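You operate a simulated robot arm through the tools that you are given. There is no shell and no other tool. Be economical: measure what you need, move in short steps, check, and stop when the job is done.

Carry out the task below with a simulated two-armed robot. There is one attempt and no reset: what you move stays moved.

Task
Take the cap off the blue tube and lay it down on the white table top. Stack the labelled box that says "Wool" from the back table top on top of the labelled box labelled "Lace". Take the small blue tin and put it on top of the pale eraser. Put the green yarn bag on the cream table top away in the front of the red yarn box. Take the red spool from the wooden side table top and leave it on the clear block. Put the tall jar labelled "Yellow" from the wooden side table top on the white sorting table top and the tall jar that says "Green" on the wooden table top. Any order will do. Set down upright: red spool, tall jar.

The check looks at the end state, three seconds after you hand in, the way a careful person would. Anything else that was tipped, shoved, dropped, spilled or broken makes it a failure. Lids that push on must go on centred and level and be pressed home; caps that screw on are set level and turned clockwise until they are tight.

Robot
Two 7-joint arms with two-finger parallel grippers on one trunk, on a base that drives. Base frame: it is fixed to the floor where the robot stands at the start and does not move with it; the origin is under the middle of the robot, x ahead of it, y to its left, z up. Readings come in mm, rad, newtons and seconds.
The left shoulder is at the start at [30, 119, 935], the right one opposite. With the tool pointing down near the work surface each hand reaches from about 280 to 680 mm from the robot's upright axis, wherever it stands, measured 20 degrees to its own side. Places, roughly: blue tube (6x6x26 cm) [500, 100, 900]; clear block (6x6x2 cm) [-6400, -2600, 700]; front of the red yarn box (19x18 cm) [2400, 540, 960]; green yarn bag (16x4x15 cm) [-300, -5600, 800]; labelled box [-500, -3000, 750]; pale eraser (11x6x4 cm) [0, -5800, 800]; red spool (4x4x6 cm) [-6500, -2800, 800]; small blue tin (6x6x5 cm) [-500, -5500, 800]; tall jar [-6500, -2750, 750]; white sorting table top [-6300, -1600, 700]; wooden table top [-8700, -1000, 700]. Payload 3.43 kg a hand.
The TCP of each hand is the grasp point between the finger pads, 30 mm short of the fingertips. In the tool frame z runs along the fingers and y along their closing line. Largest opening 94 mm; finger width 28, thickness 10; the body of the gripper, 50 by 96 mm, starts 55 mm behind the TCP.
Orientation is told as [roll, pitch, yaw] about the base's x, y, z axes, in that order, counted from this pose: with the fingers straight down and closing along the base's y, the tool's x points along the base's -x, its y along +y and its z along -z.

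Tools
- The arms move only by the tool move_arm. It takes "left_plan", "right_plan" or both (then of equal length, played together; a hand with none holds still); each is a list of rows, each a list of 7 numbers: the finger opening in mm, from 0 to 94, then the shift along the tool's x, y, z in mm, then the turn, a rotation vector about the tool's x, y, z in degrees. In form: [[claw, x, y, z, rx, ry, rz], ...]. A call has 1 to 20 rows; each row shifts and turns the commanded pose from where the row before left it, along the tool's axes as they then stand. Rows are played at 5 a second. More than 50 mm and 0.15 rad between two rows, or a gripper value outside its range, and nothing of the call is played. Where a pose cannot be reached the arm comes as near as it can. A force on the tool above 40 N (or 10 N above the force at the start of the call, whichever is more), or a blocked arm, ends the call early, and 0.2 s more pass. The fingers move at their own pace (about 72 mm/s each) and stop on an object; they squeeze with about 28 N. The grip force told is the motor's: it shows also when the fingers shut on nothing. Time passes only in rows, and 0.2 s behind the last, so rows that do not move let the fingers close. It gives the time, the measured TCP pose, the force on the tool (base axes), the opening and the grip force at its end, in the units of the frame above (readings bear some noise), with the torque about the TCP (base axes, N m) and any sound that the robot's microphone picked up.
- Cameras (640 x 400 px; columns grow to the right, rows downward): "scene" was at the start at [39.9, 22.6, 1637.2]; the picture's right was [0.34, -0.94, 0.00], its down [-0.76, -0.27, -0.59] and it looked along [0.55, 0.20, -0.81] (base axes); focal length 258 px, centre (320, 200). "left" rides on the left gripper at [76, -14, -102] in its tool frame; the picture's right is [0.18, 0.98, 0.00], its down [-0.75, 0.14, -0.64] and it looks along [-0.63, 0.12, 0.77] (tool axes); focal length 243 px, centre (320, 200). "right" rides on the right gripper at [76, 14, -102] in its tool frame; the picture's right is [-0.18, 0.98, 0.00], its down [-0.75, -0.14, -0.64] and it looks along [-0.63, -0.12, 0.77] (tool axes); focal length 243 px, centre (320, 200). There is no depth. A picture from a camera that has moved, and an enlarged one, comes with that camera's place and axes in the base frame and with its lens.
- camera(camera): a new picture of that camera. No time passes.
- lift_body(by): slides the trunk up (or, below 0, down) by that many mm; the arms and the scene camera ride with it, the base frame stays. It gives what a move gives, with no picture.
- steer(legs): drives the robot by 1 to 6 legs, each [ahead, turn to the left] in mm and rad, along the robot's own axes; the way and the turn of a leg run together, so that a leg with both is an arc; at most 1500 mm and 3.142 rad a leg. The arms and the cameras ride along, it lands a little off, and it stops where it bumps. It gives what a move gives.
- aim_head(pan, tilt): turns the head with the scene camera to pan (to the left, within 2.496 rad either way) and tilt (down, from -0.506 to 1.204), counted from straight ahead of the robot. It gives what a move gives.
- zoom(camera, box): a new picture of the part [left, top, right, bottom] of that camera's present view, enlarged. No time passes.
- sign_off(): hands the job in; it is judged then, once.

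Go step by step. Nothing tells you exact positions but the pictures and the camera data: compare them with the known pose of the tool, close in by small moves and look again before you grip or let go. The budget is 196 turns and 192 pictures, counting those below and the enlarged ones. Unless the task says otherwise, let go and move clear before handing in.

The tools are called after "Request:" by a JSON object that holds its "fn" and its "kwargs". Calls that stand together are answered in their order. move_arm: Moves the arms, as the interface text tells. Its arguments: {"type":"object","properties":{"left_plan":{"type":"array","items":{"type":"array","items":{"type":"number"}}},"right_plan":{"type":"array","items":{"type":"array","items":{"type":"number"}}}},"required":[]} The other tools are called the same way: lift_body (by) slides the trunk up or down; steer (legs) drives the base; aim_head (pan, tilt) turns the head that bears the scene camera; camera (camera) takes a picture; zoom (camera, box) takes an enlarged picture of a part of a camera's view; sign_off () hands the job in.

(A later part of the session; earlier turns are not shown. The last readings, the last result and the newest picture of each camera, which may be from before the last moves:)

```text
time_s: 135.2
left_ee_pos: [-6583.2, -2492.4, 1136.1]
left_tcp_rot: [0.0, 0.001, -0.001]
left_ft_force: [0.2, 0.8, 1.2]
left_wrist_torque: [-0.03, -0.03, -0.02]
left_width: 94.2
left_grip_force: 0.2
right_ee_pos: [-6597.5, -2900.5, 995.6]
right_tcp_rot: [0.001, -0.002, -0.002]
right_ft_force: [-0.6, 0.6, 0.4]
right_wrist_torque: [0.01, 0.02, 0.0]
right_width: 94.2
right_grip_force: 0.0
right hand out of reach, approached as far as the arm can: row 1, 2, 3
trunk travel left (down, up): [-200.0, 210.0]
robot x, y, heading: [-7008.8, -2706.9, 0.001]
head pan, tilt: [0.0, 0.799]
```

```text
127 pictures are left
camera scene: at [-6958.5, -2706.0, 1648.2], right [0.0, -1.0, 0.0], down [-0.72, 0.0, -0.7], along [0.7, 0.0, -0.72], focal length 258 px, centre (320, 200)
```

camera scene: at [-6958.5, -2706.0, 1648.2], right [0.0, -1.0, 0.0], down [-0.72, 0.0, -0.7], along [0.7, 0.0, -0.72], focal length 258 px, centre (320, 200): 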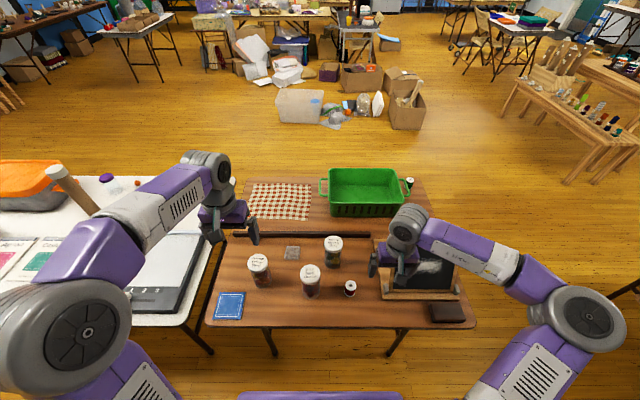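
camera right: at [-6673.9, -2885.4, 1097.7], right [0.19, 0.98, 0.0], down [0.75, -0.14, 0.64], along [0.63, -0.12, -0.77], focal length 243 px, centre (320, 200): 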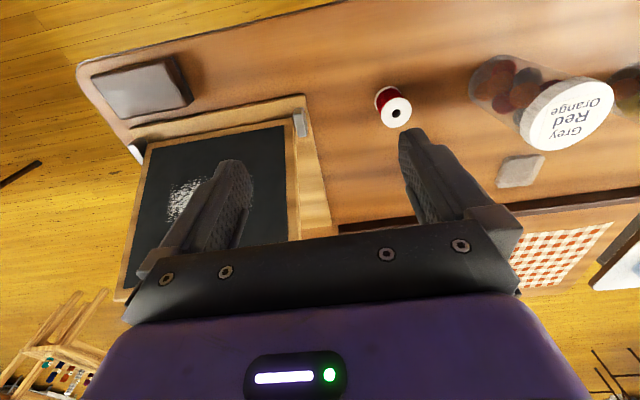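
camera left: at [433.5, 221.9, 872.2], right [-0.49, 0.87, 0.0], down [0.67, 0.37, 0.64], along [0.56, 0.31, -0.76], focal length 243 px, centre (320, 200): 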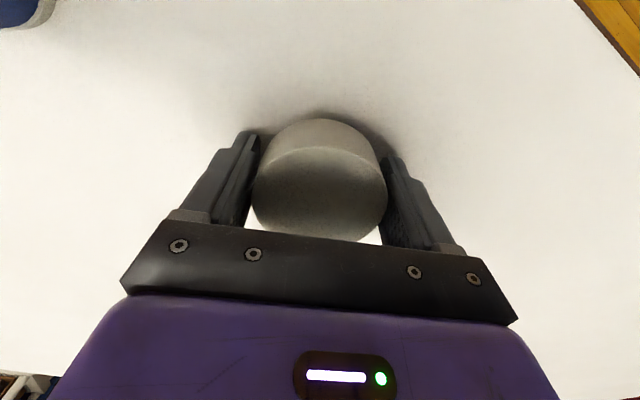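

The right hand didn't move left at that height, probably an arm limit. I'll retry from the lower height.

Request:
{"fn": "move_arm", "kwargs": {"right_plan": [[94, -20, 0, 0, 0, 0, 0], [94, -20, 0, 0, 0, 0, 0], [94, -20, 0, 0, 0, 0, 0], [94, 0, 30, 0, 0, 0, 0], [94, 0, 30, 0, 0, 0, 0], [94, 0, 30, 0, 0, 0, 0], [94, 0, 0, 0, 0, 0, 0]]}}

Request:
{"fn": "zoom", "kwargs": {"camera": "scene", "box": [230, 220, 390, 320]}}

```text
time_s: 136.8
left_ee_pos: [-6583.0, -2493.4, 1134.8]
left_tcp_rot: [0.001, -0.001, -0.001]
left_ft_force: [-0.5, 0.0, 0.2]
left_wrist_torque: [0.02, 0.0, -0.02]
left_width: 93.8
left_grip_force: 0.0
right_ee_pos: [-6584.6, -2879.3, 976.5]
right_tcp_rot: [-0.002, -0.001, -0.002]
right_ft_force: [0.3, 0.0, -0.1]
right_wrist_torque: [0.04, 0.02, 0.01]
right_width: 93.9
right_grip_force: 0.2
right hand out of reach, approached as far as the arm can: row 2, 3, 4, 5, 6
trunk travel left (down, up): [-200.0, 210.0]
robot x, y, heading: [-7006.2, -2706.8, 0.002]
head pan, tilt: [0.0, 0.799]
```

```text
4.00 times, centred on (310, 270) of scene
camera zoom: at [-6958.2, -2706.4, 1648.1], right [0.0, -1.0, 0.0], down [-0.72, 0.0, -0.7], along [0.7, 0.0, -0.72], focal length 1033 px, centre (360, -80)
```

zoom: 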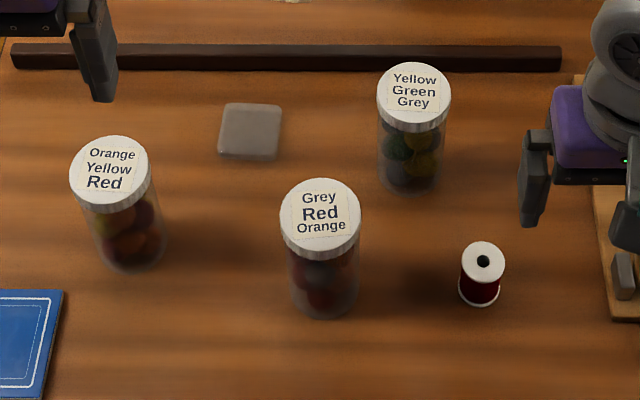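

The right arm is stuck against a joint limit, but the left arm can cover all of this. I'll pull the right hand out of the way and bring the left over the spool at [-6538, -2812].

Request:
{"fn": "move_arm", "kwargs": {"right_plan": [[94, 20, -20, -10, 0, 0, 0], [94, 20, -20, -10, 0, 0, 0], [94, 20, -20, -10, 0, 0, 0], [94, 20, -20, -10, 0, 0, 0], [94, 20, -20, -10, 0, 0, 0], [94, 20, -20, 0, 0, 0, 0], [94, 0, 0, 0, 0, 0, 0], [94, 0, 0, 0, 0, 0, 0], [94, 0, 0, 0, 0, 0, 0]], "left_plan": [[94, 0, 0, 0, 0, 0, 0], [94, -5.6, -40, 0, 0, 0, 0], [94, -5.6, -40, 0, 0, 0, 0], [94, -5.6, -40, 0, 0, 0, 0], [94, -5.6, -40, 0, 0, 0, 0], [94, -5.6, -40, 0, 0, 0, 0], [94, -5.6, -40, 0, 0, 0, 0], [94, -5.6, -40, 0, 0, 0, 0], [94, -5.6, -39, 0, 0, 0, 0]]}}

Request:
{"fn": "camera", "kwargs": {"camera": "left"}}

```text
time_s: 138.8
left_ee_pos: [-6540.0, -2812.3, 1135.8]
left_tcp_rot: [0.003, 0.0, -0.001]
left_ft_force: [-0.7, 0.3, -0.6]
left_wrist_torque: [0.01, 0.02, -0.03]
left_width: 94.3
left_grip_force: 0.0
right_ee_pos: [-6706.9, -2998.0, 1025.6]
right_tcp_rot: [0.003, -0.001, -0.001]
right_ft_force: [0.1, 0.1, -0.6]
right_wrist_torque: [0.01, 0.01, 0.04]
right_width: 93.8
right_grip_force: 0.2
trunk travel left (down, up): [-200.0, 210.0]
robot x, y, heading: [-7011.3, -2705.3, -0.002]
head pan, tilt: [0.0, 0.799]
```

```text
125 pictures are left
camera left: at [-6616.3, -2826.0, 1238.5], right [-0.18, 0.98, 0.0], down [0.75, 0.14, 0.64], along [0.63, 0.12, -0.77], focal length 243 px, centre (320, 200)
```

left: 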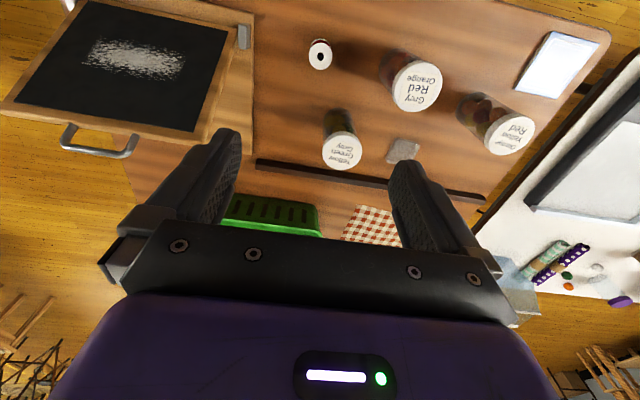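

The spool is confirmed at about [-6542, -2812]. I'll descend most of the way.

Request:
{"fn": "move_arm", "kwargs": {"left_plan": [[80, 2, 0, 47, 0, 0, 0], [80, 0, 0, 47, 0, 0, 0], [80, 0, 0, 47, 0, 0, 0], [80, 0, 0, 47, 0, 0, 0], [80, 0, 0, 47, 0, 0, 0], [80, 0, 0, 45, 0, 0, 0], [80, 0, 0, 0, 0, 0, 0]]}}

Request:
{"fn": "camera", "kwargs": {"camera": "left"}}

```text
time_s: 140.4
left_ee_pos: [-6541.1, -2811.2, 856.9]
left_tcp_rot: [0.0, -0.002, -0.001]
left_ft_force: [0.4, -0.1, -0.6]
left_wrist_torque: [0.0, -0.02, -0.02]
left_width: 80.4
left_grip_force: 0.0
right_ee_pos: [-6706.3, -2997.1, 1025.7]
right_tcp_rot: [0.0, -0.002, -0.002]
right_ft_force: [-0.4, 0.0, 0.1]
right_wrist_torque: [-0.02, 0.0, -0.01]
right_width: 94.3
right_grip_force: 0.1
trunk travel left (down, up): [-200.0, 210.0]
robot x, y, heading: [-7008.8, -2705.6, -0.001]
head pan, tilt: [0.0, 0.799]
```

```text
124 pictures are left
camera left: at [-6617.1, -2825.1, 958.5], right [-0.18, 0.98, 0.0], down [0.75, 0.14, 0.64], along [0.63, 0.12, -0.77], focal length 243 px, centre (320, 200)
```

left: 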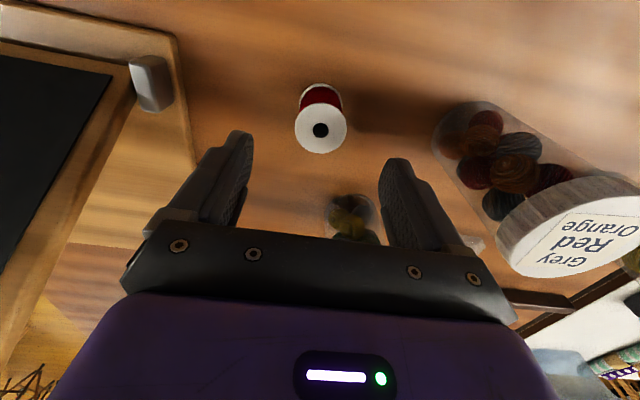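

Aligned. I'll descend and grip the spool.

Request:
{"fn": "move_arm", "kwargs": {"left_plan": [[80, 0, 0, 40, 0, 0, 0], [80, 0, 0, 40, 0, 0, 0], [80, 0, 0, 12, 0, 0, 0], [50, 0, 0, 0, 0, 0, 0], [25, 0, 0, 0, 0, 0, 0], [25, 0, 0, 0, 0, 0, 0], [25, 0, 0, 0, 0, 0, 0], [25, 0, 0, -20, 0, 0, 0]]}}

Request:
{"fn": "camera", "kwargs": {"camera": "left"}}

```text
time_s: 141.4
left_ee_pos: [-6539.2, -2812.0, 770.1]
left_tcp_rot: [0.0, -0.005, -0.003]
left_ft_force: [-7.6, 4.7, 23.3]
left_wrist_torque: [0.63, 0.55, -0.05]
left_width: 49.2
left_grip_force: 0.1
right_ee_pos: [-6707.8, -2996.3, 1025.6]
right_tcp_rot: [0.0, -0.002, 0.002]
right_ft_force: [0.0, -0.7, 0.5]
right_wrist_torque: [0.0, 0.01, -0.01]
right_width: 94.1
right_grip_force: 0.1
trunk travel left (down, up): [-200.0, 210.0]
robot x, y, heading: [-7009.1, -2704.0, -0.002]
head pan, tilt: [0.0, 0.799]
stopped in row 4 (left hand): the force on the tool passed its limit at 46 N (the readings are from after the stop); the commanded pose is now the measured one
```

```text
123 pictures are left
camera left: at [-6615.7, -2825.6, 872.1], right [-0.18, 0.98, 0.0], down [0.75, 0.14, 0.65], along [0.64, 0.12, -0.76], focal length 243 px, centre (320, 200)
```

left: 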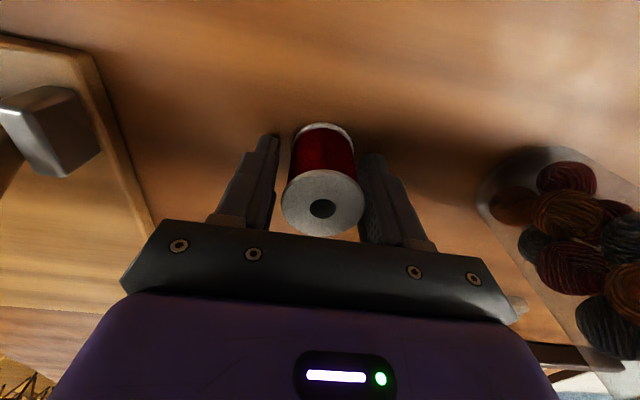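

The fingertips touched the table, so it is at about z 740. I'll rise 4 mm, then close and lift.

Request:
{"fn": "move_arm", "kwargs": {"left_plan": [[50, 0, 0, -4, 0, 0, 0], [40, 0, 0, 0, 0, 0, 0], [25, 0, 0, 0, 0, 0, 0], [25, 0, 0, 0, 0, 0, 0], [25, 0, 0, 0, 0, 0, 0]]}}

Request:
{"fn": "camera", "kwargs": {"camera": "left"}}

```text
time_s: 142.6
left_ee_pos: [-6537.9, -2811.3, 770.7]
left_tcp_rot: [-0.001, -0.006, -0.002]
left_ft_force: [-0.2, -0.3, 0.6]
left_wrist_torque: [0.0, -0.01, 0.02]
left_width: 38.1
left_grip_force: 28.0
right_ee_pos: [-6707.3, -2996.1, 1027.4]
right_tcp_rot: [0.001, -0.001, -0.002]
right_ft_force: [-0.3, -0.9, -0.4]
right_wrist_torque: [0.01, -0.01, -0.01]
right_width: 94.1
right_grip_force: 0.1
trunk travel left (down, up): [-200.0, 210.0]
robot x, y, heading: [-7011.3, -2708.8, 0.004]
head pan, tilt: [0.0, 0.799]
```

```text
122 pictures are left
camera left: at [-6615.4, -2825.6, 872.9], right [-0.18, 0.98, 0.0], down [0.75, 0.14, 0.65], along [0.64, 0.12, -0.76], focal length 243 px, centre (320, 200)
```

left: 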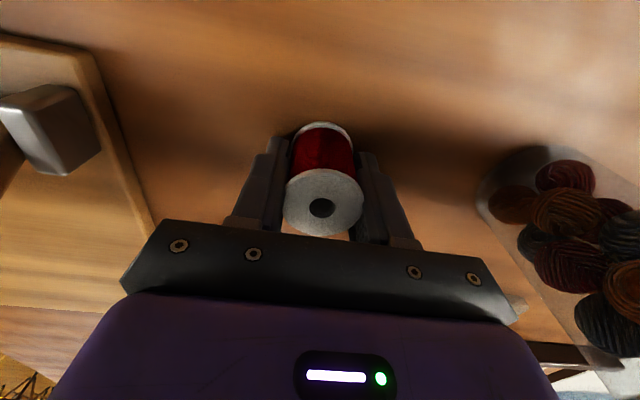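

Gripped at 38 mm. I'll lift and carry it over the clear block at about [-6389, -2596].

Request:
{"fn": "move_arm", "kwargs": {"left_plan": [[25, 0, 0, -30, 0, 0, 0], [25, 0, 0, -45, 0, 0, 0], [25, 0, 0, -45, 0, 0, 0], [25, 0, 0, -45, 0, 0, 0], [25, 0, 0, -45, 0, 0, 0], [25, 0, 0, -40, 0, 0, 0], [25, -25, 36, 0, 0, 0, 0], [25, -25, 36, 0, 0, 0, 0], [25, -25, 36, 0, 0, 0, 0], [25, -25, 36, 0, 0, 0, 0], [25, -25, 36, 0, 0, 0, 0], [25, -24, 36, 0, 0, 0, 0], [25, 0, 0, 0, 0, 0, 0]]}}

Request:
{"fn": "camera", "kwargs": {"camera": "left"}}

Request:
{"fn": "zoom", "kwargs": {"camera": "scene", "box": [230, 220, 390, 320]}}

```text
time_s: 145.4
left_ee_pos: [-6391.5, -2597.3, 1024.2]
left_tcp_rot: [0.001, -0.006, 0.0]
left_ft_force: [-0.2, 0.4, -0.4]
left_wrist_torque: [0.02, -0.02, 0.0]
left_width: 37.8
left_grip_force: 28.4
right_ee_pos: [-6706.0, -2997.3, 1025.7]
right_tcp_rot: [0.001, -0.004, 0.0]
right_ft_force: [0.4, 0.1, 0.0]
right_wrist_torque: [0.01, -0.01, -0.02]
right_width: 93.8
right_grip_force: 0.1
trunk travel left (down, up): [-200.0, 210.0]
robot x, y, heading: [-7010.7, -2702.2, 0.004]
head pan, tilt: [0.0, 0.799]
```

```text
121 pictures are left
camera left: at [-6469.4, -2610.4, 1126.1], right [-0.18, 0.98, 0.0], down [0.75, 0.14, 0.65], along [0.64, 0.12, -0.76], focal length 243 px, centre (320, 200)
```

left: 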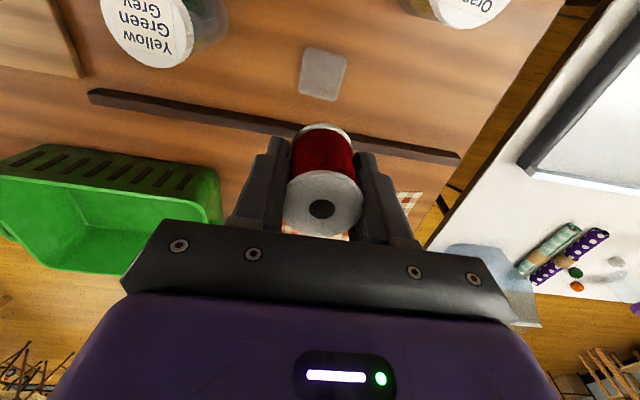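

```text
4.00 times, centred on (310, 270) of scene
camera zoom: at [-6958.8, -2706.8, 1648.2], right [0.0, -1.0, 0.0], down [-0.72, 0.0, -0.7], along [0.7, 0.0, -0.72], focal length 1033 px, centre (360, -80)
```

zoom: 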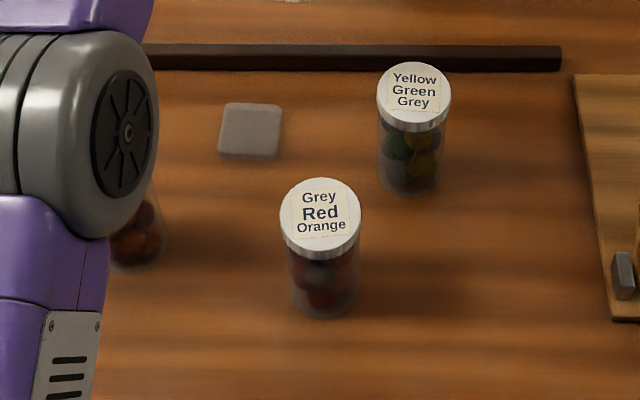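

Nearly aligned; I'll shift [+4, +3] and lower to just above the block.

Request:
{"fn": "move_arm", "kwargs": {"left_plan": [[25, -4, 3, 40, 0, 0, 0], [25, 0, 0, 45, 0, 0, 0], [25, 0, 0, 45, 0, 0, 0], [25, 0, 0, 45, 0, 0, 0], [25, 0, 0, 35, 0, 0, 0], [25, 0, 0, 0, 0, 0, 0]]}}

Request:
{"fn": "camera", "kwargs": {"camera": "left"}}

Request:
{"fn": "zoom", "kwargs": {"camera": "scene", "box": [250, 210, 330, 260]}}

```text
time_s: 146.8
left_ee_pos: [-6385.4, -2591.6, 812.9]
left_tcp_rot: [-0.001, -0.005, -0.001]
left_ft_force: [-0.6, -0.2, -0.6]
left_wrist_torque: [0.0, 0.02, 0.04]
left_width: 37.7
left_grip_force: 27.8
right_ee_pos: [-6707.2, -2997.5, 1026.5]
right_tcp_rot: [0.001, -0.001, -0.001]
right_ft_force: [-1.0, 0.4, 0.2]
right_wrist_torque: [-0.03, 0.0, -0.03]
right_width: 94.2
right_grip_force: 0.0
trunk travel left (down, up): [-200.0, 210.0]
robot x, y, heading: [-7009.4, -2706.0, -0.0]
head pan, tilt: [0.0, 0.799]
```

```text
119 pictures are left
camera left: at [-6462.0, -2605.5, 912.9], right [-0.18, 0.98, 0.0], down [0.75, 0.14, 0.65], along [0.64, 0.12, -0.76], focal length 243 px, centre (320, 200)
```

left: 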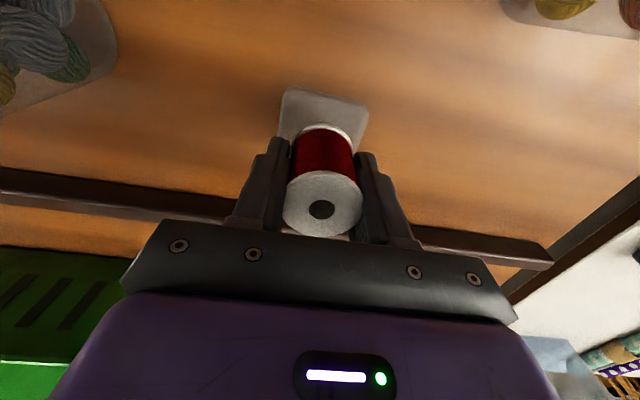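

```text
8.00 times, centred on (290, 235) of scene
camera zoom: at [-6958.6, -2706.2, 1648.2], right [0.0, -1.0, 0.0], down [-0.72, 0.0, -0.7], along [0.7, 0.0, -0.72], focal length 2066 px, centre (560, -80)
```

zoom: 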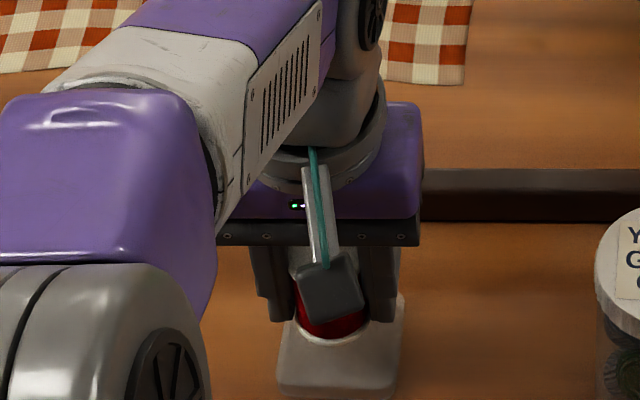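

Alignment is within a few mm. I'll shift 2 mm and lower gently to contact.

Request:
{"fn": "move_arm", "kwargs": {"left_plan": [[25, 0, -2, 8, 0, 0, 0], [25, 0, 0, 8, 0, 0, 0], [25, 0, 0, 2, 0, 0, 0], [25, 0, 0, 2, 0, 0, 0], [25, 0, 0, 0, 0, 0, 0]]}}

Request:
{"fn": "camera", "kwargs": {"camera": "left"}}

```text
time_s: 148.0
left_ee_pos: [-6385.1, -2594.5, 792.3]
left_tcp_rot: [0.0, -0.005, -0.003]
left_ft_force: [0.4, 0.6, -0.2]
left_wrist_torque: [-0.02, -0.02, 0.04]
left_width: 37.9
left_grip_force: 27.8
right_ee_pos: [-6706.9, -2995.8, 1024.9]
right_tcp_rot: [0.0, -0.001, -0.001]
right_ft_force: [0.0, -0.6, 0.0]
right_wrist_torque: [-0.01, 0.0, 0.03]
right_width: 94.1
right_grip_force: 0.0
trunk travel left (down, up): [-200.0, 210.0]
robot x, y, heading: [-7008.1, -2706.5, -0.002]
head pan, tilt: [0.0, 0.799]
```

```text
117 pictures are left
camera left: at [-6462.0, -2608.1, 893.6], right [-0.18, 0.98, 0.0], down [0.75, 0.14, 0.65], along [0.64, 0.12, -0.76], focal length 243 px, centre (320, 200)
```

left: 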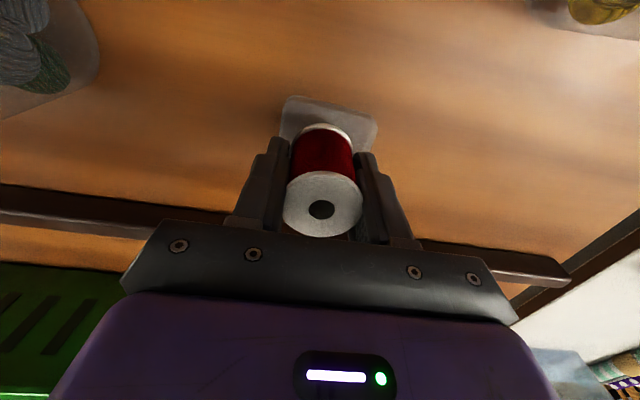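

Still no contact. I'll lower a few more mm in 1 mm steps.

Request:
{"fn": "move_arm", "kwargs": {"left_plan": [[25, 0, 2, 1, 0, 0, 0], [25, 0, 0, 1, 0, 0, 0], [25, 0, 0, 1, 0, 0, 0], [25, 0, 0, 1, 0, 0, 0], [25, 0, 0, 0, 0, 0, 0]]}}

```text
time_s: 149.2
left_ee_pos: [-6384.2, -2591.1, 787.8]
left_tcp_rot: [0.0, -0.005, -0.002]
left_ft_force: [0.8, -0.2, -0.2]
left_wrist_torque: [-0.03, -0.01, 0.01]
left_width: 38.0
left_grip_force: 27.8
right_ee_pos: [-6707.3, -2996.5, 1026.1]
right_tcp_rot: [-0.001, -0.002, -0.002]
right_ft_force: [-0.4, 0.0, 0.1]
right_wrist_torque: [-0.03, 0.0, 0.0]
right_width: 94.1
right_grip_force: 0.1
trunk travel left (down, up): [-200.0, 210.0]
robot x, y, heading: [-7011.1, -2708.2, 0.003]
head pan, tilt: [0.0, 0.799]
```

Request:
{"fn": "move_arm", "kwargs": {"left_plan": [[25, 0, 0, 1, 0, 0, 0], [25, 0, 0, 1, 0, 0, 0], [25, 0, 0, 0, 0, 0, 0]]}}

Request:
{"fn": "camera", "kwargs": {"camera": "left"}}

```text
time_s: 150.0
left_ee_pos: [-6384.9, -2592.8, 785.1]
left_tcp_rot: [-0.002, -0.005, -0.001]
left_ft_force: [0.2, 1.1, -0.1]
left_wrist_torque: [0.01, 0.02, 0.01]
left_width: 37.5
left_grip_force: 27.6
right_ee_pos: [-6706.5, -2995.5, 1026.8]
right_tcp_rot: [0.001, -0.001, -0.001]
right_ft_force: [-0.1, -0.7, -0.2]
right_wrist_torque: [0.03, 0.0, -0.02]
right_width: 94.0
right_grip_force: 0.1
trunk travel left (down, up): [-200.0, 210.0]
robot x, y, heading: [-7012.6, -2704.5, 0.005]
head pan, tilt: [0.0, 0.799]
```

```text
116 pictures are left
camera left: at [-6462.0, -2606.7, 887.7], right [-0.18, 0.98, 0.0], down [0.75, 0.14, 0.65], along [0.64, 0.12, -0.76], focal length 243 px, centre (320, 200)
```

left: 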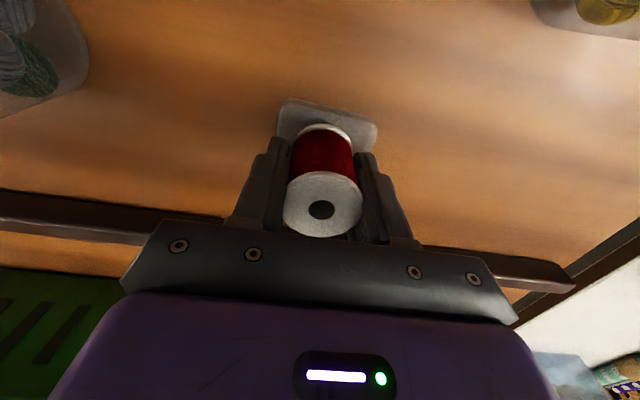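

Request:
{"fn": "move_arm", "kwargs": {"left_plan": [[25, 0, 0, 1, 0, 0, 0], [25, 0, 0, 1, 0, 0, 0], [25, 0, 0, 1, 0, 0, 0], [25, 0, 0, 0, 0, 0, 0]]}}

Request:
{"fn": "zoom", "kwargs": {"camera": "left", "box": [240, 80, 400, 180]}}

```text
time_s: 151.0
left_ee_pos: [-6385.0, -2592.7, 782.6]
left_tcp_rot: [0.001, -0.005, -0.001]
left_ft_force: [-1.0, 0.5, -0.3]
left_wrist_torque: [-0.03, -0.02, -0.02]
left_width: 37.7
left_grip_force: 28.0
right_ee_pos: [-6706.6, -2996.1, 1025.4]
right_tcp_rot: [0.0, -0.001, -0.002]
right_ft_force: [0.2, -0.2, 0.8]
right_wrist_torque: [0.03, 0.0, 0.01]
right_width: 94.0
right_grip_force: 0.1
trunk travel left (down, up): [-200.0, 210.0]
robot x, y, heading: [-7010.3, -2702.2, -0.005]
head pan, tilt: [0.0, 0.799]
```

```text
4.00 times, centred on (320, 130) of left
camera zoom: at [-6461.4, -2607.0, 885.0], right [-0.18, 0.98, 0.0], down [0.75, 0.14, 0.65], along [0.64, 0.12, -0.76], focal length 970 px, centre (320, 480)
```

zoom: 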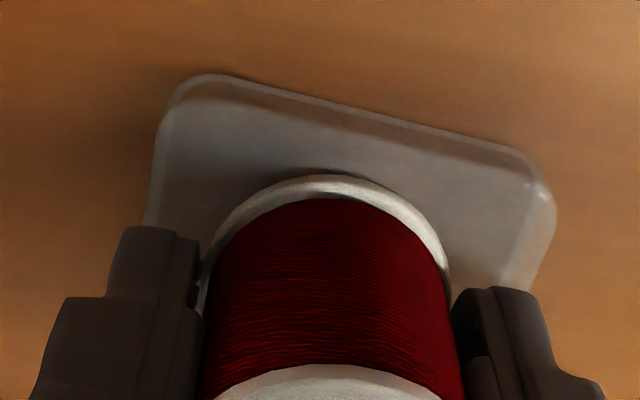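

The gap shadow is closing. I'll continue.

Request:
{"fn": "move_arm", "kwargs": {"left_plan": [[25, 0, 0, 1, 0, 0, 0], [25, 0, 0, 1, 0, 0, 0], [25, 0, 0, 1, 0, 0, 0], [25, 0, 0, 0, 0, 0, 0]]}}

Request:
{"fn": "zoom", "kwargs": {"camera": "left", "box": [240, 80, 400, 180]}}

```text
time_s: 152.0
left_ee_pos: [-6384.8, -2593.7, 782.6]
left_tcp_rot: [0.0, -0.009, -0.003]
left_ft_force: [-1.3, 1.3, 12.9]
left_wrist_torque: [0.03, 0.2, 0.02]
left_width: 37.8
left_grip_force: 28.1
right_ee_pos: [-6707.9, -2996.5, 1025.3]
right_tcp_rot: [-0.001, -0.002, -0.001]
right_ft_force: [-0.4, -0.2, 0.6]
right_wrist_torque: [0.03, -0.01, -0.02]
right_width: 94.0
right_grip_force: 0.0
trunk travel left (down, up): [-200.0, 210.0]
robot x, y, heading: [-7011.5, -2707.5, -0.003]
head pan, tilt: [0.0, 0.799]
```

```text
4.00 times, centred on (320, 130) of left
camera zoom: at [-6462.0, -2607.2, 883.7], right [-0.18, 0.98, 0.0], down [0.75, 0.14, 0.65], along [0.64, 0.12, -0.76], focal length 970 px, centre (320, 480)
```

zoom: 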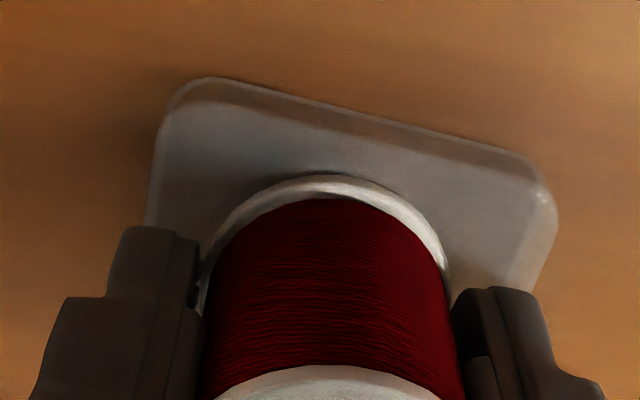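

Contact (13 N). I'll ease up, release, rise and check.

Request:
{"fn": "move_arm", "kwargs": {"left_plan": [[25, 0, 0, -2, 0, 0, 0], [45, 0, 0, 0, 0, 0, 0], [70, 0, 0, 0, 0, 0, 0], [70, 0, 0, 0, 0, 0, 0], [70, 0, 0, -25, 0, 0, 0], [70, 0, 0, -45, 0, 0, 0], [70, 0, 0, -45, 0, 0, 0], [70, 0, 0, -45, 0, 0, 0], [90, 0, 0, -45, 0, 0, 0], [94, 0, 0, 0, 0, 0, 0]]}}

Request:
{"fn": "camera", "kwargs": {"camera": "left"}}

```text
time_s: 154.2
left_ee_pos: [-6386.2, -2593.2, 988.4]
left_tcp_rot: [0.0, -0.005, -0.001]
left_ft_force: [1.0, -0.1, -0.2]
left_wrist_torque: [0.0, 0.0, 0.0]
left_width: 94.1
left_grip_force: 0.1
right_ee_pos: [-6706.7, -2995.7, 1025.6]
right_tcp_rot: [0.001, -0.002, -0.001]
right_ft_force: [0.5, -0.4, -0.5]
right_wrist_torque: [0.02, 0.02, 0.01]
right_width: 93.8
right_grip_force: 0.1
trunk travel left (down, up): [-200.0, 210.0]
robot x, y, heading: [-7010.5, -2703.8, -0.002]
head pan, tilt: [0.0, 0.799]
```

```text
113 pictures are left
camera left: at [-6462.8, -2606.6, 1089.9], right [-0.18, 0.98, 0.0], down [0.75, 0.14, 0.65], along [0.64, 0.12, -0.76], focal length 243 px, centre (320, 200)
```

left: 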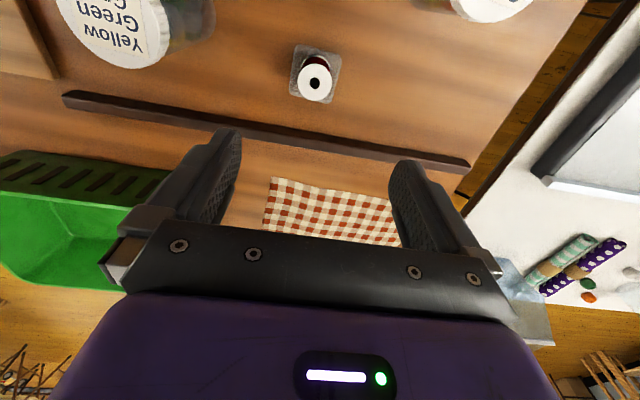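

The spool stands upright on the clear block. Next is jar A ("Orange/Yellow/Red") at about [-6505, -2496], lid top about z 875; I'll move above it.

Request:
{"fn": "move_arm", "kwargs": {"left_plan": [[94, 40, 32, 0, 0, 0, 0], [94, 40, 32, 0, 0, 0, 0], [94, 39, 33, 0, 0, 0, 0], [94, 0, 0, 0, 0, 0, 0]]}}

Request:
{"fn": "camera", "kwargs": {"camera": "left"}}

```text
refused: row 1 steps farther than a row can; nothing moved
```

```text
112 pictures are left
camera left: at [-6462.8, -2606.6, 1089.9], right [-0.18, 0.98, 0.0], down [0.75, 0.14, 0.65], along [0.64, 0.12, -0.76], focal length 243 px, centre (320, 200)
```

left: 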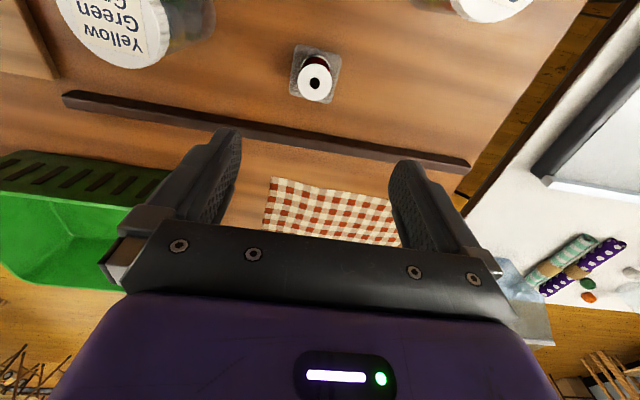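

Request:
{"fn": "move_arm", "kwargs": {"left_plan": [[94, 30, 24, 0, 0, 0, 0], [94, 30, 24, 0, 0, 0, 0], [94, 30, 24, 0, 0, 0, 0], [94, 29, 25, 0, 0, 0, 0], [94, 0, 0, 0, 0, 0, 0]]}}

Request:
{"fn": "camera", "kwargs": {"camera": "left"}}

```text
time_s: 155.4
left_ee_pos: [-6503.0, -2497.1, 984.8]
left_tcp_rot: [0.0, -0.005, -0.004]
left_ft_force: [0.7, 0.1, -0.3]
left_wrist_torque: [0.02, -0.02, 0.02]
left_width: 93.7
left_grip_force: 0.1
right_ee_pos: [-6706.5, -2997.9, 1024.9]
right_tcp_rot: [0.002, -0.002, -0.002]
right_ft_force: [0.2, -0.2, 0.4]
right_wrist_torque: [0.02, 0.0, -0.01]
right_width: 94.0
right_grip_force: 0.2
trunk travel left (down, up): [-200.0, 210.0]
robot x, y, heading: [-7010.9, -2705.6, 0.002]
head pan, tilt: [0.0, 0.799]
```

```text
111 pictures are left
camera left: at [-6579.5, -2511.1, 1087.2], right [-0.18, 0.98, 0.0], down [0.75, 0.14, 0.65], along [0.64, 0.12, -0.76], focal length 243 px, centre (320, 200)
```

left: 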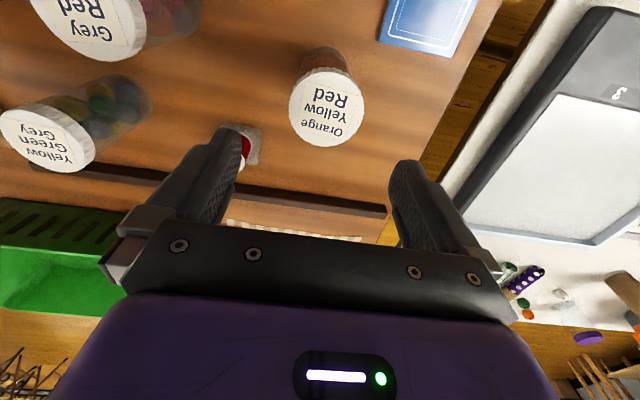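

I'll correct by about 4 mm, descend and grip jar A's top.

Request:
{"fn": "move_arm", "kwargs": {"left_plan": [[94, 3, 4, 40, 0, 0, 0], [94, 0, 0, 40, 0, 0, 0], [94, 0, 0, 40, 0, 0, 0], [80, 0, 0, 8, 0, 0, 0], [60, 0, 0, 0, 0, 0, 0], [50, 0, 0, 0, 0, 0, 0], [50, 0, 0, 0, 0, 0, 0], [50, 0, 0, 0, 0, 0, 0]]}}

Request:
{"fn": "camera", "kwargs": {"camera": "left"}}

```text
time_s: 157.2
left_ee_pos: [-6505.9, -2492.3, 856.8]
left_tcp_rot: [0.0, -0.006, -0.003]
left_ft_force: [-0.2, 0.0, 0.4]
left_wrist_torque: [-0.03, -0.02, 0.0]
left_width: 67.2
left_grip_force: 28.0
right_ee_pos: [-6707.0, -2996.0, 1025.7]
right_tcp_rot: [0.0, -0.001, 0.0]
right_ft_force: [0.2, 1.0, -0.2]
right_wrist_torque: [0.01, -0.01, 0.04]
right_width: 93.9
right_grip_force: 0.0
trunk travel left (down, up): [-200.0, 210.0]
robot x, y, heading: [-7006.5, -2705.4, 0.003]
head pan, tilt: [0.0, 0.799]
```

```text
110 pictures are left
camera left: at [-6583.5, -2506.0, 959.1], right [-0.18, 0.98, 0.0], down [0.75, 0.14, 0.65], along [0.64, 0.12, -0.76], focal length 243 px, centre (320, 200)
```

left: 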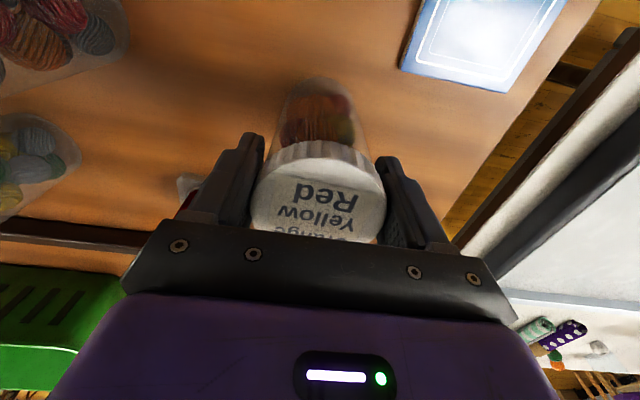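

Jar A is gripped. I'll lift it, back off, and drive north to face the white sorting table.

Request:
{"fn": "move_arm", "kwargs": {"left_plan": [[50, 0, 0, -20, 0, 0, 0], [50, 0, 0, -40, 0, 0, 0], [50, 0, 0, -45, 0, 0, 0], [50, 0, 0, -45, 0, 0, 0], [50, 0, 0, -40, 0, 0, 0], [50, 40, 0, 0, 0, 0, 0], [50, 40, 0, 0, 0, 0, 0], [50, 0, 0, 0, 0, 0, 0]]}}

Request:
{"fn": "steer", "kwargs": {"legs": [[-260, 0], [0, 1.57], [950, 0], [0, -1.57]]}}

Request:
{"fn": "camera", "kwargs": {"camera": "scene"}}

Request:
{"fn": "camera", "kwargs": {"camera": "left"}}

```text
time_s: 159.0
left_ee_pos: [-6588.4, -2489.6, 1048.4]
left_tcp_rot: [0.001, -0.004, -0.002]
left_ft_force: [-0.2, 0.7, -0.7]
left_wrist_torque: [0.01, -0.01, -0.02]
left_width: 67.4
left_grip_force: 28.2
right_ee_pos: [-6707.4, -2996.6, 1025.8]
right_tcp_rot: [0.0, 0.0, -0.001]
right_ft_force: [0.6, -0.3, -0.7]
right_wrist_torque: [-0.01, 0.0, 0.02]
right_width: 94.1
right_grip_force: 0.0
trunk travel left (down, up): [-200.0, 210.0]
robot x, y, heading: [-7009.4, -2703.1, 0.0]
head pan, tilt: [0.0, 0.799]
```

```text
time_s: 173.0
left_ee_pos: [-6847.5, -1541.6, 1049.6]
left_tcp_rot: [-0.001, -0.007, 0.005]
left_ft_force: [-0.9, 0.4, -0.8]
left_wrist_torque: [-0.03, -0.02, 0.03]
left_width: 67.5
left_grip_force: 27.8
right_ee_pos: [-6963.7, -2048.9, 1026.2]
right_tcp_rot: [0.0, 0.0, 0.007]
right_ft_force: [0.6, 0.4, -0.3]
right_wrist_torque: [0.0, 0.01, 0.0]
right_width: 94.0
right_grip_force: 0.1
trunk travel left (down, up): [-200.0, 210.0]
robot x, y, heading: [-7271.4, -1754.6, 0.007]
head pan, tilt: [0.0, 0.799]
```

```text
109 pictures are left
camera scene: at [-7216.5, -1760.4, 1648.1], right [0.01, -1.0, 0.0], down [-0.72, -0.01, -0.7], along [0.7, 0.01, -0.72], focal length 258 px, centre (320, 200)
```

scene: 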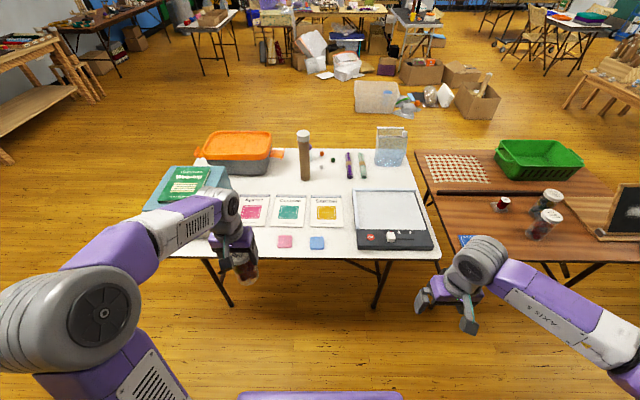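

```text
108 pictures are left
camera left: at [-6924.8, -1556.0, 1151.2], right [-0.19, 0.98, 0.0], down [0.75, 0.14, 0.65], along [0.63, 0.12, -0.76], focal length 243 px, centre (320, 200)
```

left: 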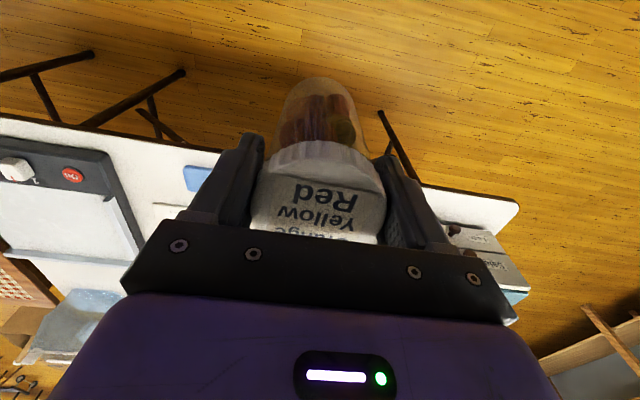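

A free spot on the white table is at about [-6567, -1512], left of the pink pad. I'll drive forward 200 mm, move the jar above it and check.

Request:
{"fn": "steer", "kwargs": {"legs": [[200, -0.007]]}}

Request:
{"fn": "camera", "kwargs": {"camera": "left"}}

Request:
{"fn": "zoom", "kwargs": {"camera": "scene", "box": [150, 180, 350, 320]}}

```text
time_s: 174.6
left_ee_pos: [-6646.3, -1543.3, 1048.1]
left_tcp_rot: [-0.001, -0.006, -0.005]
left_ft_force: [0.4, 0.6, -0.9]
left_wrist_torque: [-0.01, 0.01, 0.01]
left_width: 67.1
left_grip_force: 27.7
right_ee_pos: [-6764.7, -2050.7, 1025.6]
right_tcp_rot: [-0.001, -0.001, -0.004]
right_ft_force: [0.9, -0.3, -1.0]
right_wrist_torque: [0.01, 0.0, -0.01]
right_width: 93.8
right_grip_force: 0.0
trunk travel left (down, up): [-200.0, 210.0]
robot x, y, heading: [-7068.1, -1758.7, -0.002]
head pan, tilt: [0.0, 0.799]
```

```text
107 pictures are left
camera left: at [-6722.3, -1557.8, 1150.9], right [-0.18, 0.98, 0.0], down [0.75, 0.14, 0.65], along [0.64, 0.12, -0.76], focal length 243 px, centre (320, 200)
```

left: 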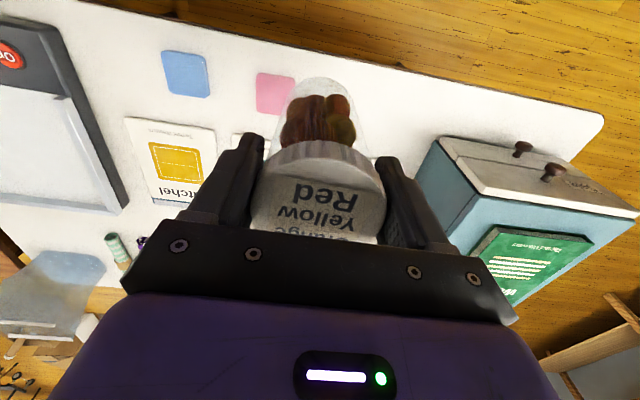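

```text
2.86 times, centred on (250, 250) of scene
camera zoom: at [-7015.1, -1759.8, 1648.1], right [0.0, -1.0, 0.0], down [-0.72, 0.0, -0.7], along [0.7, 0.0, -0.72], focal length 738 px, centre (520, 57)
```

zoom: 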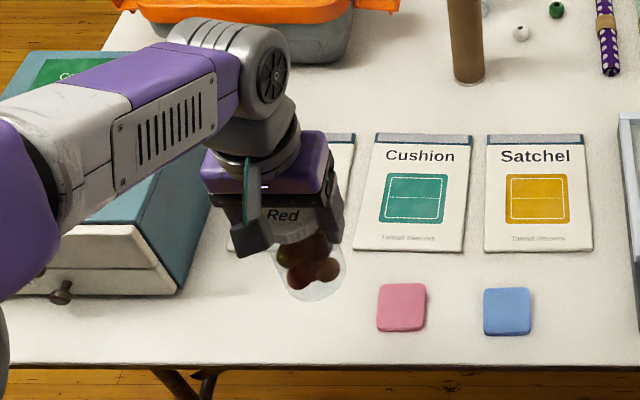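

The gap between the pink pad and the blue box is clear. My target is [-6570, -1458]; I'll move there and lower.

Request:
{"fn": "move_arm", "kwargs": {"left_plan": [[50, -25, 28, 0, 0, 0, 0], [50, -25, 28, 0, 0, 0, 0], [50, -26, 29, 0, 0, 0, 0], [50, 0, 0, 40, 0, 0, 0], [50, 0, 0, 40, 0, 0, 0], [50, 0, 0, 40, 0, 0, 0], [50, 0, 0, 30, 0, 0, 0], [50, 0, 0, 0, 0, 0, 0]]}}

Request:
{"fn": "camera", "kwargs": {"camera": "left"}}

Request:
{"fn": "zoom", "kwargs": {"camera": "scene", "box": [150, 180, 350, 320]}}

```text
time_s: 176.4
left_ee_pos: [-6569.7, -1460.1, 899.3]
left_tcp_rot: [-0.002, -0.004, -0.004]
left_ft_force: [0.6, -0.7, -0.7]
left_wrist_torque: [-0.01, 0.02, 0.0]
left_width: 67.3
left_grip_force: 28.3
right_ee_pos: [-6765.4, -2051.0, 1025.7]
right_tcp_rot: [-0.001, -0.002, -0.005]
right_ft_force: [-0.7, -0.6, 0.1]
right_wrist_torque: [0.0, -0.01, 0.01]
right_width: 94.2
right_grip_force: 0.0
trunk travel left (down, up): [-200.0, 210.0]
robot x, y, heading: [-7070.2, -1759.4, -0.0]
head pan, tilt: [0.0, 0.799]
```

```text
105 pictures are left
camera left: at [-6646.2, -1474.1, 1001.6], right [-0.18, 0.98, 0.0], down [0.75, 0.14, 0.65], along [0.64, 0.12, -0.76], focal length 243 px, centre (320, 200)
```

left: 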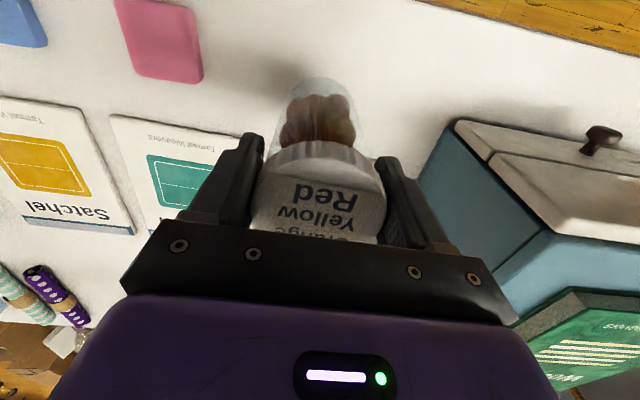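

```text
2.86 times, centred on (250, 250) of scene
camera zoom: at [-7016.7, -1759.9, 1648.2], right [0.0, -1.0, 0.0], down [-0.72, 0.0, -0.7], along [0.7, 0.0, -0.72], focal length 738 px, centre (520, 57)
```

zoom: 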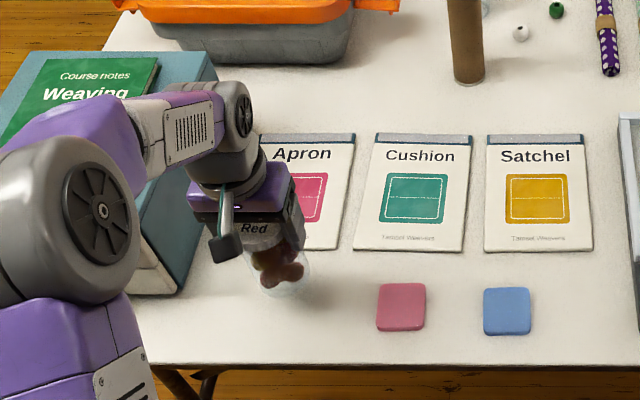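

Clear on all sides. I'll lower to contact.

Request:
{"fn": "move_arm", "kwargs": {"left_plan": [[50, 0, 0, 20, 0, 0, 0], [50, 0, 0, 15, 0, 0, 0], [50, 0, 0, 3, 0, 0, 0], [50, 0, 0, 2, 0, 0, 0], [50, 0, 0, 2, 0, 0, 0], [50, 0, 0, 0, 0, 0, 0]]}}

```text
time_s: 177.8
left_ee_pos: [-6568.2, -1459.9, 857.7]
left_tcp_rot: [0.0, -0.005, -0.003]
left_ft_force: [-0.7, 0.2, -0.6]
left_wrist_torque: [-0.01, -0.02, 0.05]
left_width: 67.1
left_grip_force: 28.1
right_ee_pos: [-6766.0, -2051.0, 1025.8]
right_tcp_rot: [0.001, -0.001, -0.003]
right_ft_force: [0.3, -0.1, 0.0]
right_wrist_torque: [-0.02, -0.02, 0.0]
right_width: 94.1
right_grip_force: 0.0
trunk travel left (down, up): [-200.0, 210.0]
robot x, y, heading: [-7069.0, -1756.5, -0.003]
head pan, tilt: [0.0, 0.799]
```

Request:
{"fn": "move_arm", "kwargs": {"left_plan": [[50, 0, 0, 1, 0, 0, 0], [50, 0, 0, 1, 0, 0, 0], [50, 0, 0, 1, 0, 0, 0], [50, 0, 0, 1, 0, 0, 0], [50, 0, 0, 0, 0, 0, 0]]}}

```text
time_s: 179.0
left_ee_pos: [-6570.2, -1460.6, 856.8]
left_tcp_rot: [0.002, -0.011, -0.003]
left_ft_force: [1.3, 1.0, 20.1]
left_wrist_torque: [-0.05, -0.01, -0.03]
left_width: 67.0
left_grip_force: 28.0
right_ee_pos: [-6766.4, -2052.2, 1026.2]
right_tcp_rot: [0.002, -0.001, -0.004]
right_ft_force: [-0.6, -0.2, -0.3]
right_wrist_torque: [0.01, -0.01, 0.0]
right_width: 94.3
right_grip_force: 0.1
trunk travel left (down, up): [-200.0, 210.0]
robot x, y, heading: [-7072.5, -1759.2, -0.002]
head pan, tilt: [0.0, 0.799]
```

Contact. I'll ease off, release and rise clear.

Request:
{"fn": "move_arm", "kwargs": {"left_plan": [[50, 0, 0, -3, 0, 0, 0], [80, 0, 0, 0, 0, 0, 0], [94, 0, 0, 0, 0, 0, 0], [94, 0, 0, 0, 0, 0, 0], [94, 0, 0, -25, 0, 0, 0], [94, 0, 0, -45, 0, 0, 0], [94, 0, 0, -45, 0, 0, 0], [94, 0, 0, -45, 0, 0, 0], [94, 0, 0, -40, 0, 0, 0], [94, 0, 0, 0, 0, 0, 0]]}}

Request:
{"fn": "camera", "kwargs": {"camera": "left"}}

```text
time_s: 181.2
left_ee_pos: [-6567.4, -1459.2, 1058.1]
left_tcp_rot: [-0.002, -0.005, -0.003]
left_ft_force: [-0.1, -0.4, -0.2]
left_wrist_torque: [0.0, 0.0, -0.01]
left_width: 94.1
left_grip_force: 0.1
right_ee_pos: [-6766.0, -2050.5, 1027.1]
right_tcp_rot: [0.0, -0.001, -0.004]
right_ft_force: [0.4, -0.2, 0.7]
right_wrist_torque: [-0.01, -0.06, -0.01]
right_width: 93.7
right_grip_force: 0.0
trunk travel left (down, up): [-200.0, 210.0]
robot x, y, heading: [-7063.8, -1757.1, -0.002]
head pan, tilt: [0.0, 0.799]
```

```text
103 pictures are left
camera left: at [-6645.3, -1473.6, 1160.9], right [-0.18, 0.98, 0.0], down [0.75, 0.14, 0.65], along [0.64, 0.12, -0.76], focal length 243 px, centre (320, 200)
```

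left: 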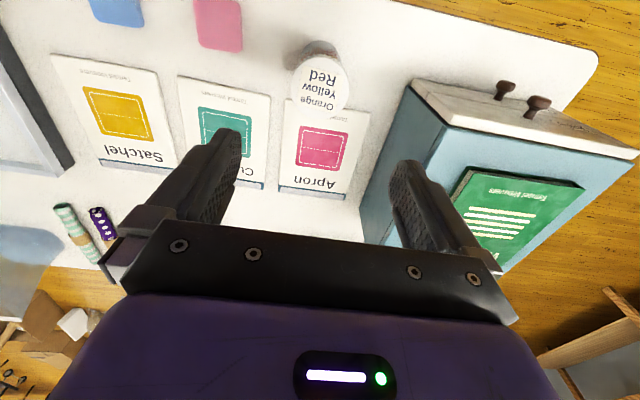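

Jar A is placed upright. Now I'll go back to the side table for jar C ("Yellow/Green/Grey").

Request:
{"fn": "steer", "kwargs": {"legs": [[-200, 0], [0, -1.57], [1090, 0], [0, 1.57], [230, 0]]}}

Request:
{"fn": "zoom", "kwargs": {"camera": "scene", "box": [200, 180, 400, 310]}}

Request:
{"fn": "camera", "kwargs": {"camera": "left"}}

```text
time_s: 197.0
left_ee_pos: [-6536.3, -2564.0, 1057.6]
left_tcp_rot: [-0.001, -0.007, -0.02]
left_ft_force: [-0.3, -0.3, 0.0]
left_wrist_torque: [-0.03, 0.01, -0.02]
left_width: 93.9
left_grip_force: 0.1
right_ee_pos: [-6741.8, -3152.0, 1025.9]
right_tcp_rot: [0.0, 0.001, -0.019]
right_ft_force: [0.3, -0.5, -0.8]
right_wrist_torque: [0.0, 0.02, -0.01]
right_width: 93.9
right_grip_force: 0.1
trunk travel left (down, up): [-200.0, 210.0]
robot x, y, heading: [-7043.0, -2853.8, -0.015]
head pan, tilt: [0.0, 0.799]
```

```text
3.08 times, centred on (300, 245) of scene
camera zoom: at [-6987.6, -2857.6, 1648.1], right [-0.01, -1.0, 0.0], down [-0.72, 0.01, -0.7], along [0.7, -0.01, -0.72], focal length 794 px, centre (382, 62)
```

zoom: 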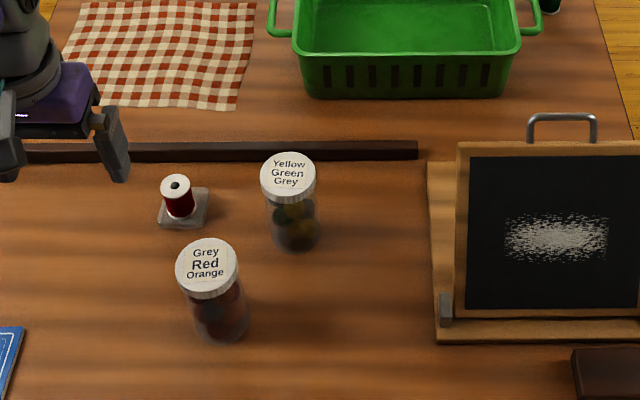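

```text
101 pictures are left
camera left: at [-6612.8, -2576.8, 1160.3], right [-0.17, 0.99, 0.0], down [0.75, 0.13, 0.65], along [0.64, 0.11, -0.76], focal length 243 px, centre (320, 200)
```

left: 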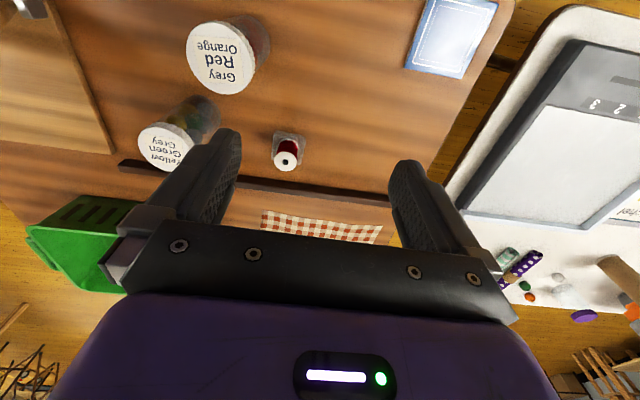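

The spool is still upright on the block. I'll move the left hand over jar C.

Request:
{"fn": "move_arm", "kwargs": {"left_plan": [[94, -23.9, -37.6, 0, 0, 0, 0], [94, -23.9, -37.6, 0, 0, 0, 0], [94, -23.9, -37.6, 0, 0, 0, 0], [94, -23.9, -37.6, 0, 0, 0, 0], [94, -23.9, -37.6, 0, 0, 0, 0], [94, 0, 0, 40, 0, 0, 0], [94, 0, 0, 30, 0, 0, 0], [94, 0, 0, 0, 0, 0, 0]]}}

Request:
{"fn": "camera", "kwargs": {"camera": "left"}}

```text
time_s: 198.8
left_ee_pos: [-6420.8, -2752.1, 986.8]
left_tcp_rot: [0.0, -0.006, -0.017]
left_ft_force: [0.3, -0.2, 0.8]
left_wrist_torque: [0.01, 0.01, 0.02]
left_width: 94.1
left_grip_force: 0.1
right_ee_pos: [-6743.8, -3151.8, 1025.9]
right_tcp_rot: [-0.001, -0.002, -0.018]
right_ft_force: [-0.1, -0.6, 0.1]
right_wrist_torque: [-0.01, 0.0, 0.05]
right_width: 94.2
right_grip_force: 0.1
trunk travel left (down, up): [-200.0, 210.0]
robot x, y, heading: [-7039.9, -2854.0, -0.016]
head pan, tilt: [0.0, 0.799]
```

```text
100 pictures are left
camera left: at [-6498.1, -2764.2, 1088.8], right [-0.17, 0.99, 0.0], down [0.75, 0.13, 0.65], along [0.64, 0.11, -0.76], focal length 243 px, centre (320, 200)
```

left: 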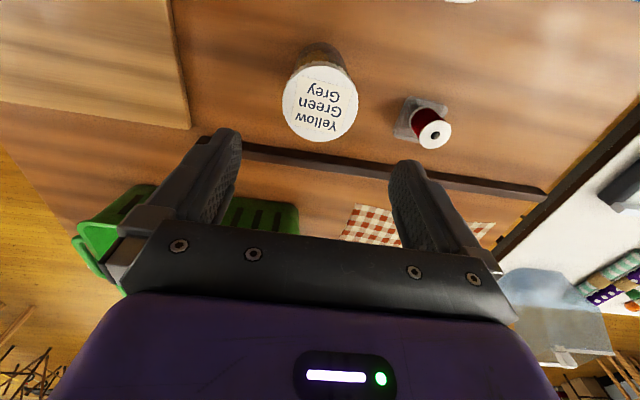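

Request:
{"fn": "move_arm", "kwargs": {"left_plan": [[94, 5, 0, 40, 0, 0, 0], [94, 0, 0, 40, 0, 0, 0], [94, 0, 0, 40, 0, 0, 0], [80, 0, 0, 10, 0, 0, 0], [60, 0, 0, 0, 0, 0, 0], [50, 0, 0, 0, 0, 0, 0], [50, 0, 0, 0, 0, 0, 0], [50, 0, 0, 0, 0, 0, 0], [50, 0, 0, -20, 0, 0, 0], [50, 0, 0, -40, 0, 0, 0], [50, 0, 0, -45, 0, 0, 0], [50, 0, 0, -45, 0, 0, 0], [50, 0, 0, -40, 0, 0, 0], [50, 35, 0, 0, 0, 0, 0], [50, 40, 0, 0, 0, 0, 0], [50, 40, 0, 0, 0, 0, 0], [50, 40, 0, 0, 0, 0, 0], [50, 0, 0, 0, 0, 0, 0]]}}

Request:
{"fn": "camera", "kwargs": {"camera": "left"}}

```text
time_s: 202.6
left_ee_pos: [-6580.5, -2750.3, 1045.6]
left_tcp_rot: [-0.001, -0.005, -0.017]
left_ft_force: [1.0, 0.4, -1.4]
left_wrist_torque: [0.04, 0.02, 0.0]
left_width: 66.0
left_grip_force: 28.1
right_ee_pos: [-6741.5, -3152.4, 1025.6]
right_tcp_rot: [-0.001, 0.0, -0.018]
right_ft_force: [0.3, -0.4, 0.5]
right_wrist_torque: [-0.03, -0.02, 0.01]
right_width: 93.9
right_grip_force: 0.0
trunk travel left (down, up): [-200.0, 210.0]
robot x, y, heading: [-7035.6, -2853.3, -0.013]
head pan, tilt: [0.0, 0.799]
```

```text
99 pictures are left
camera left: at [-6657.7, -2763.0, 1148.3], right [-0.17, 0.99, 0.0], down [0.75, 0.13, 0.65], along [0.64, 0.11, -0.76], focal length 243 px, centre (320, 200)
```

left: 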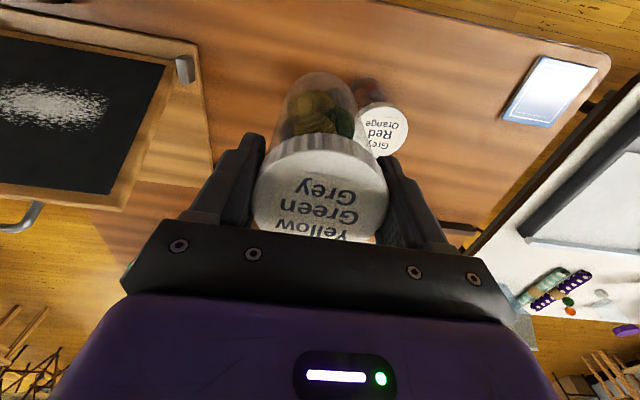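

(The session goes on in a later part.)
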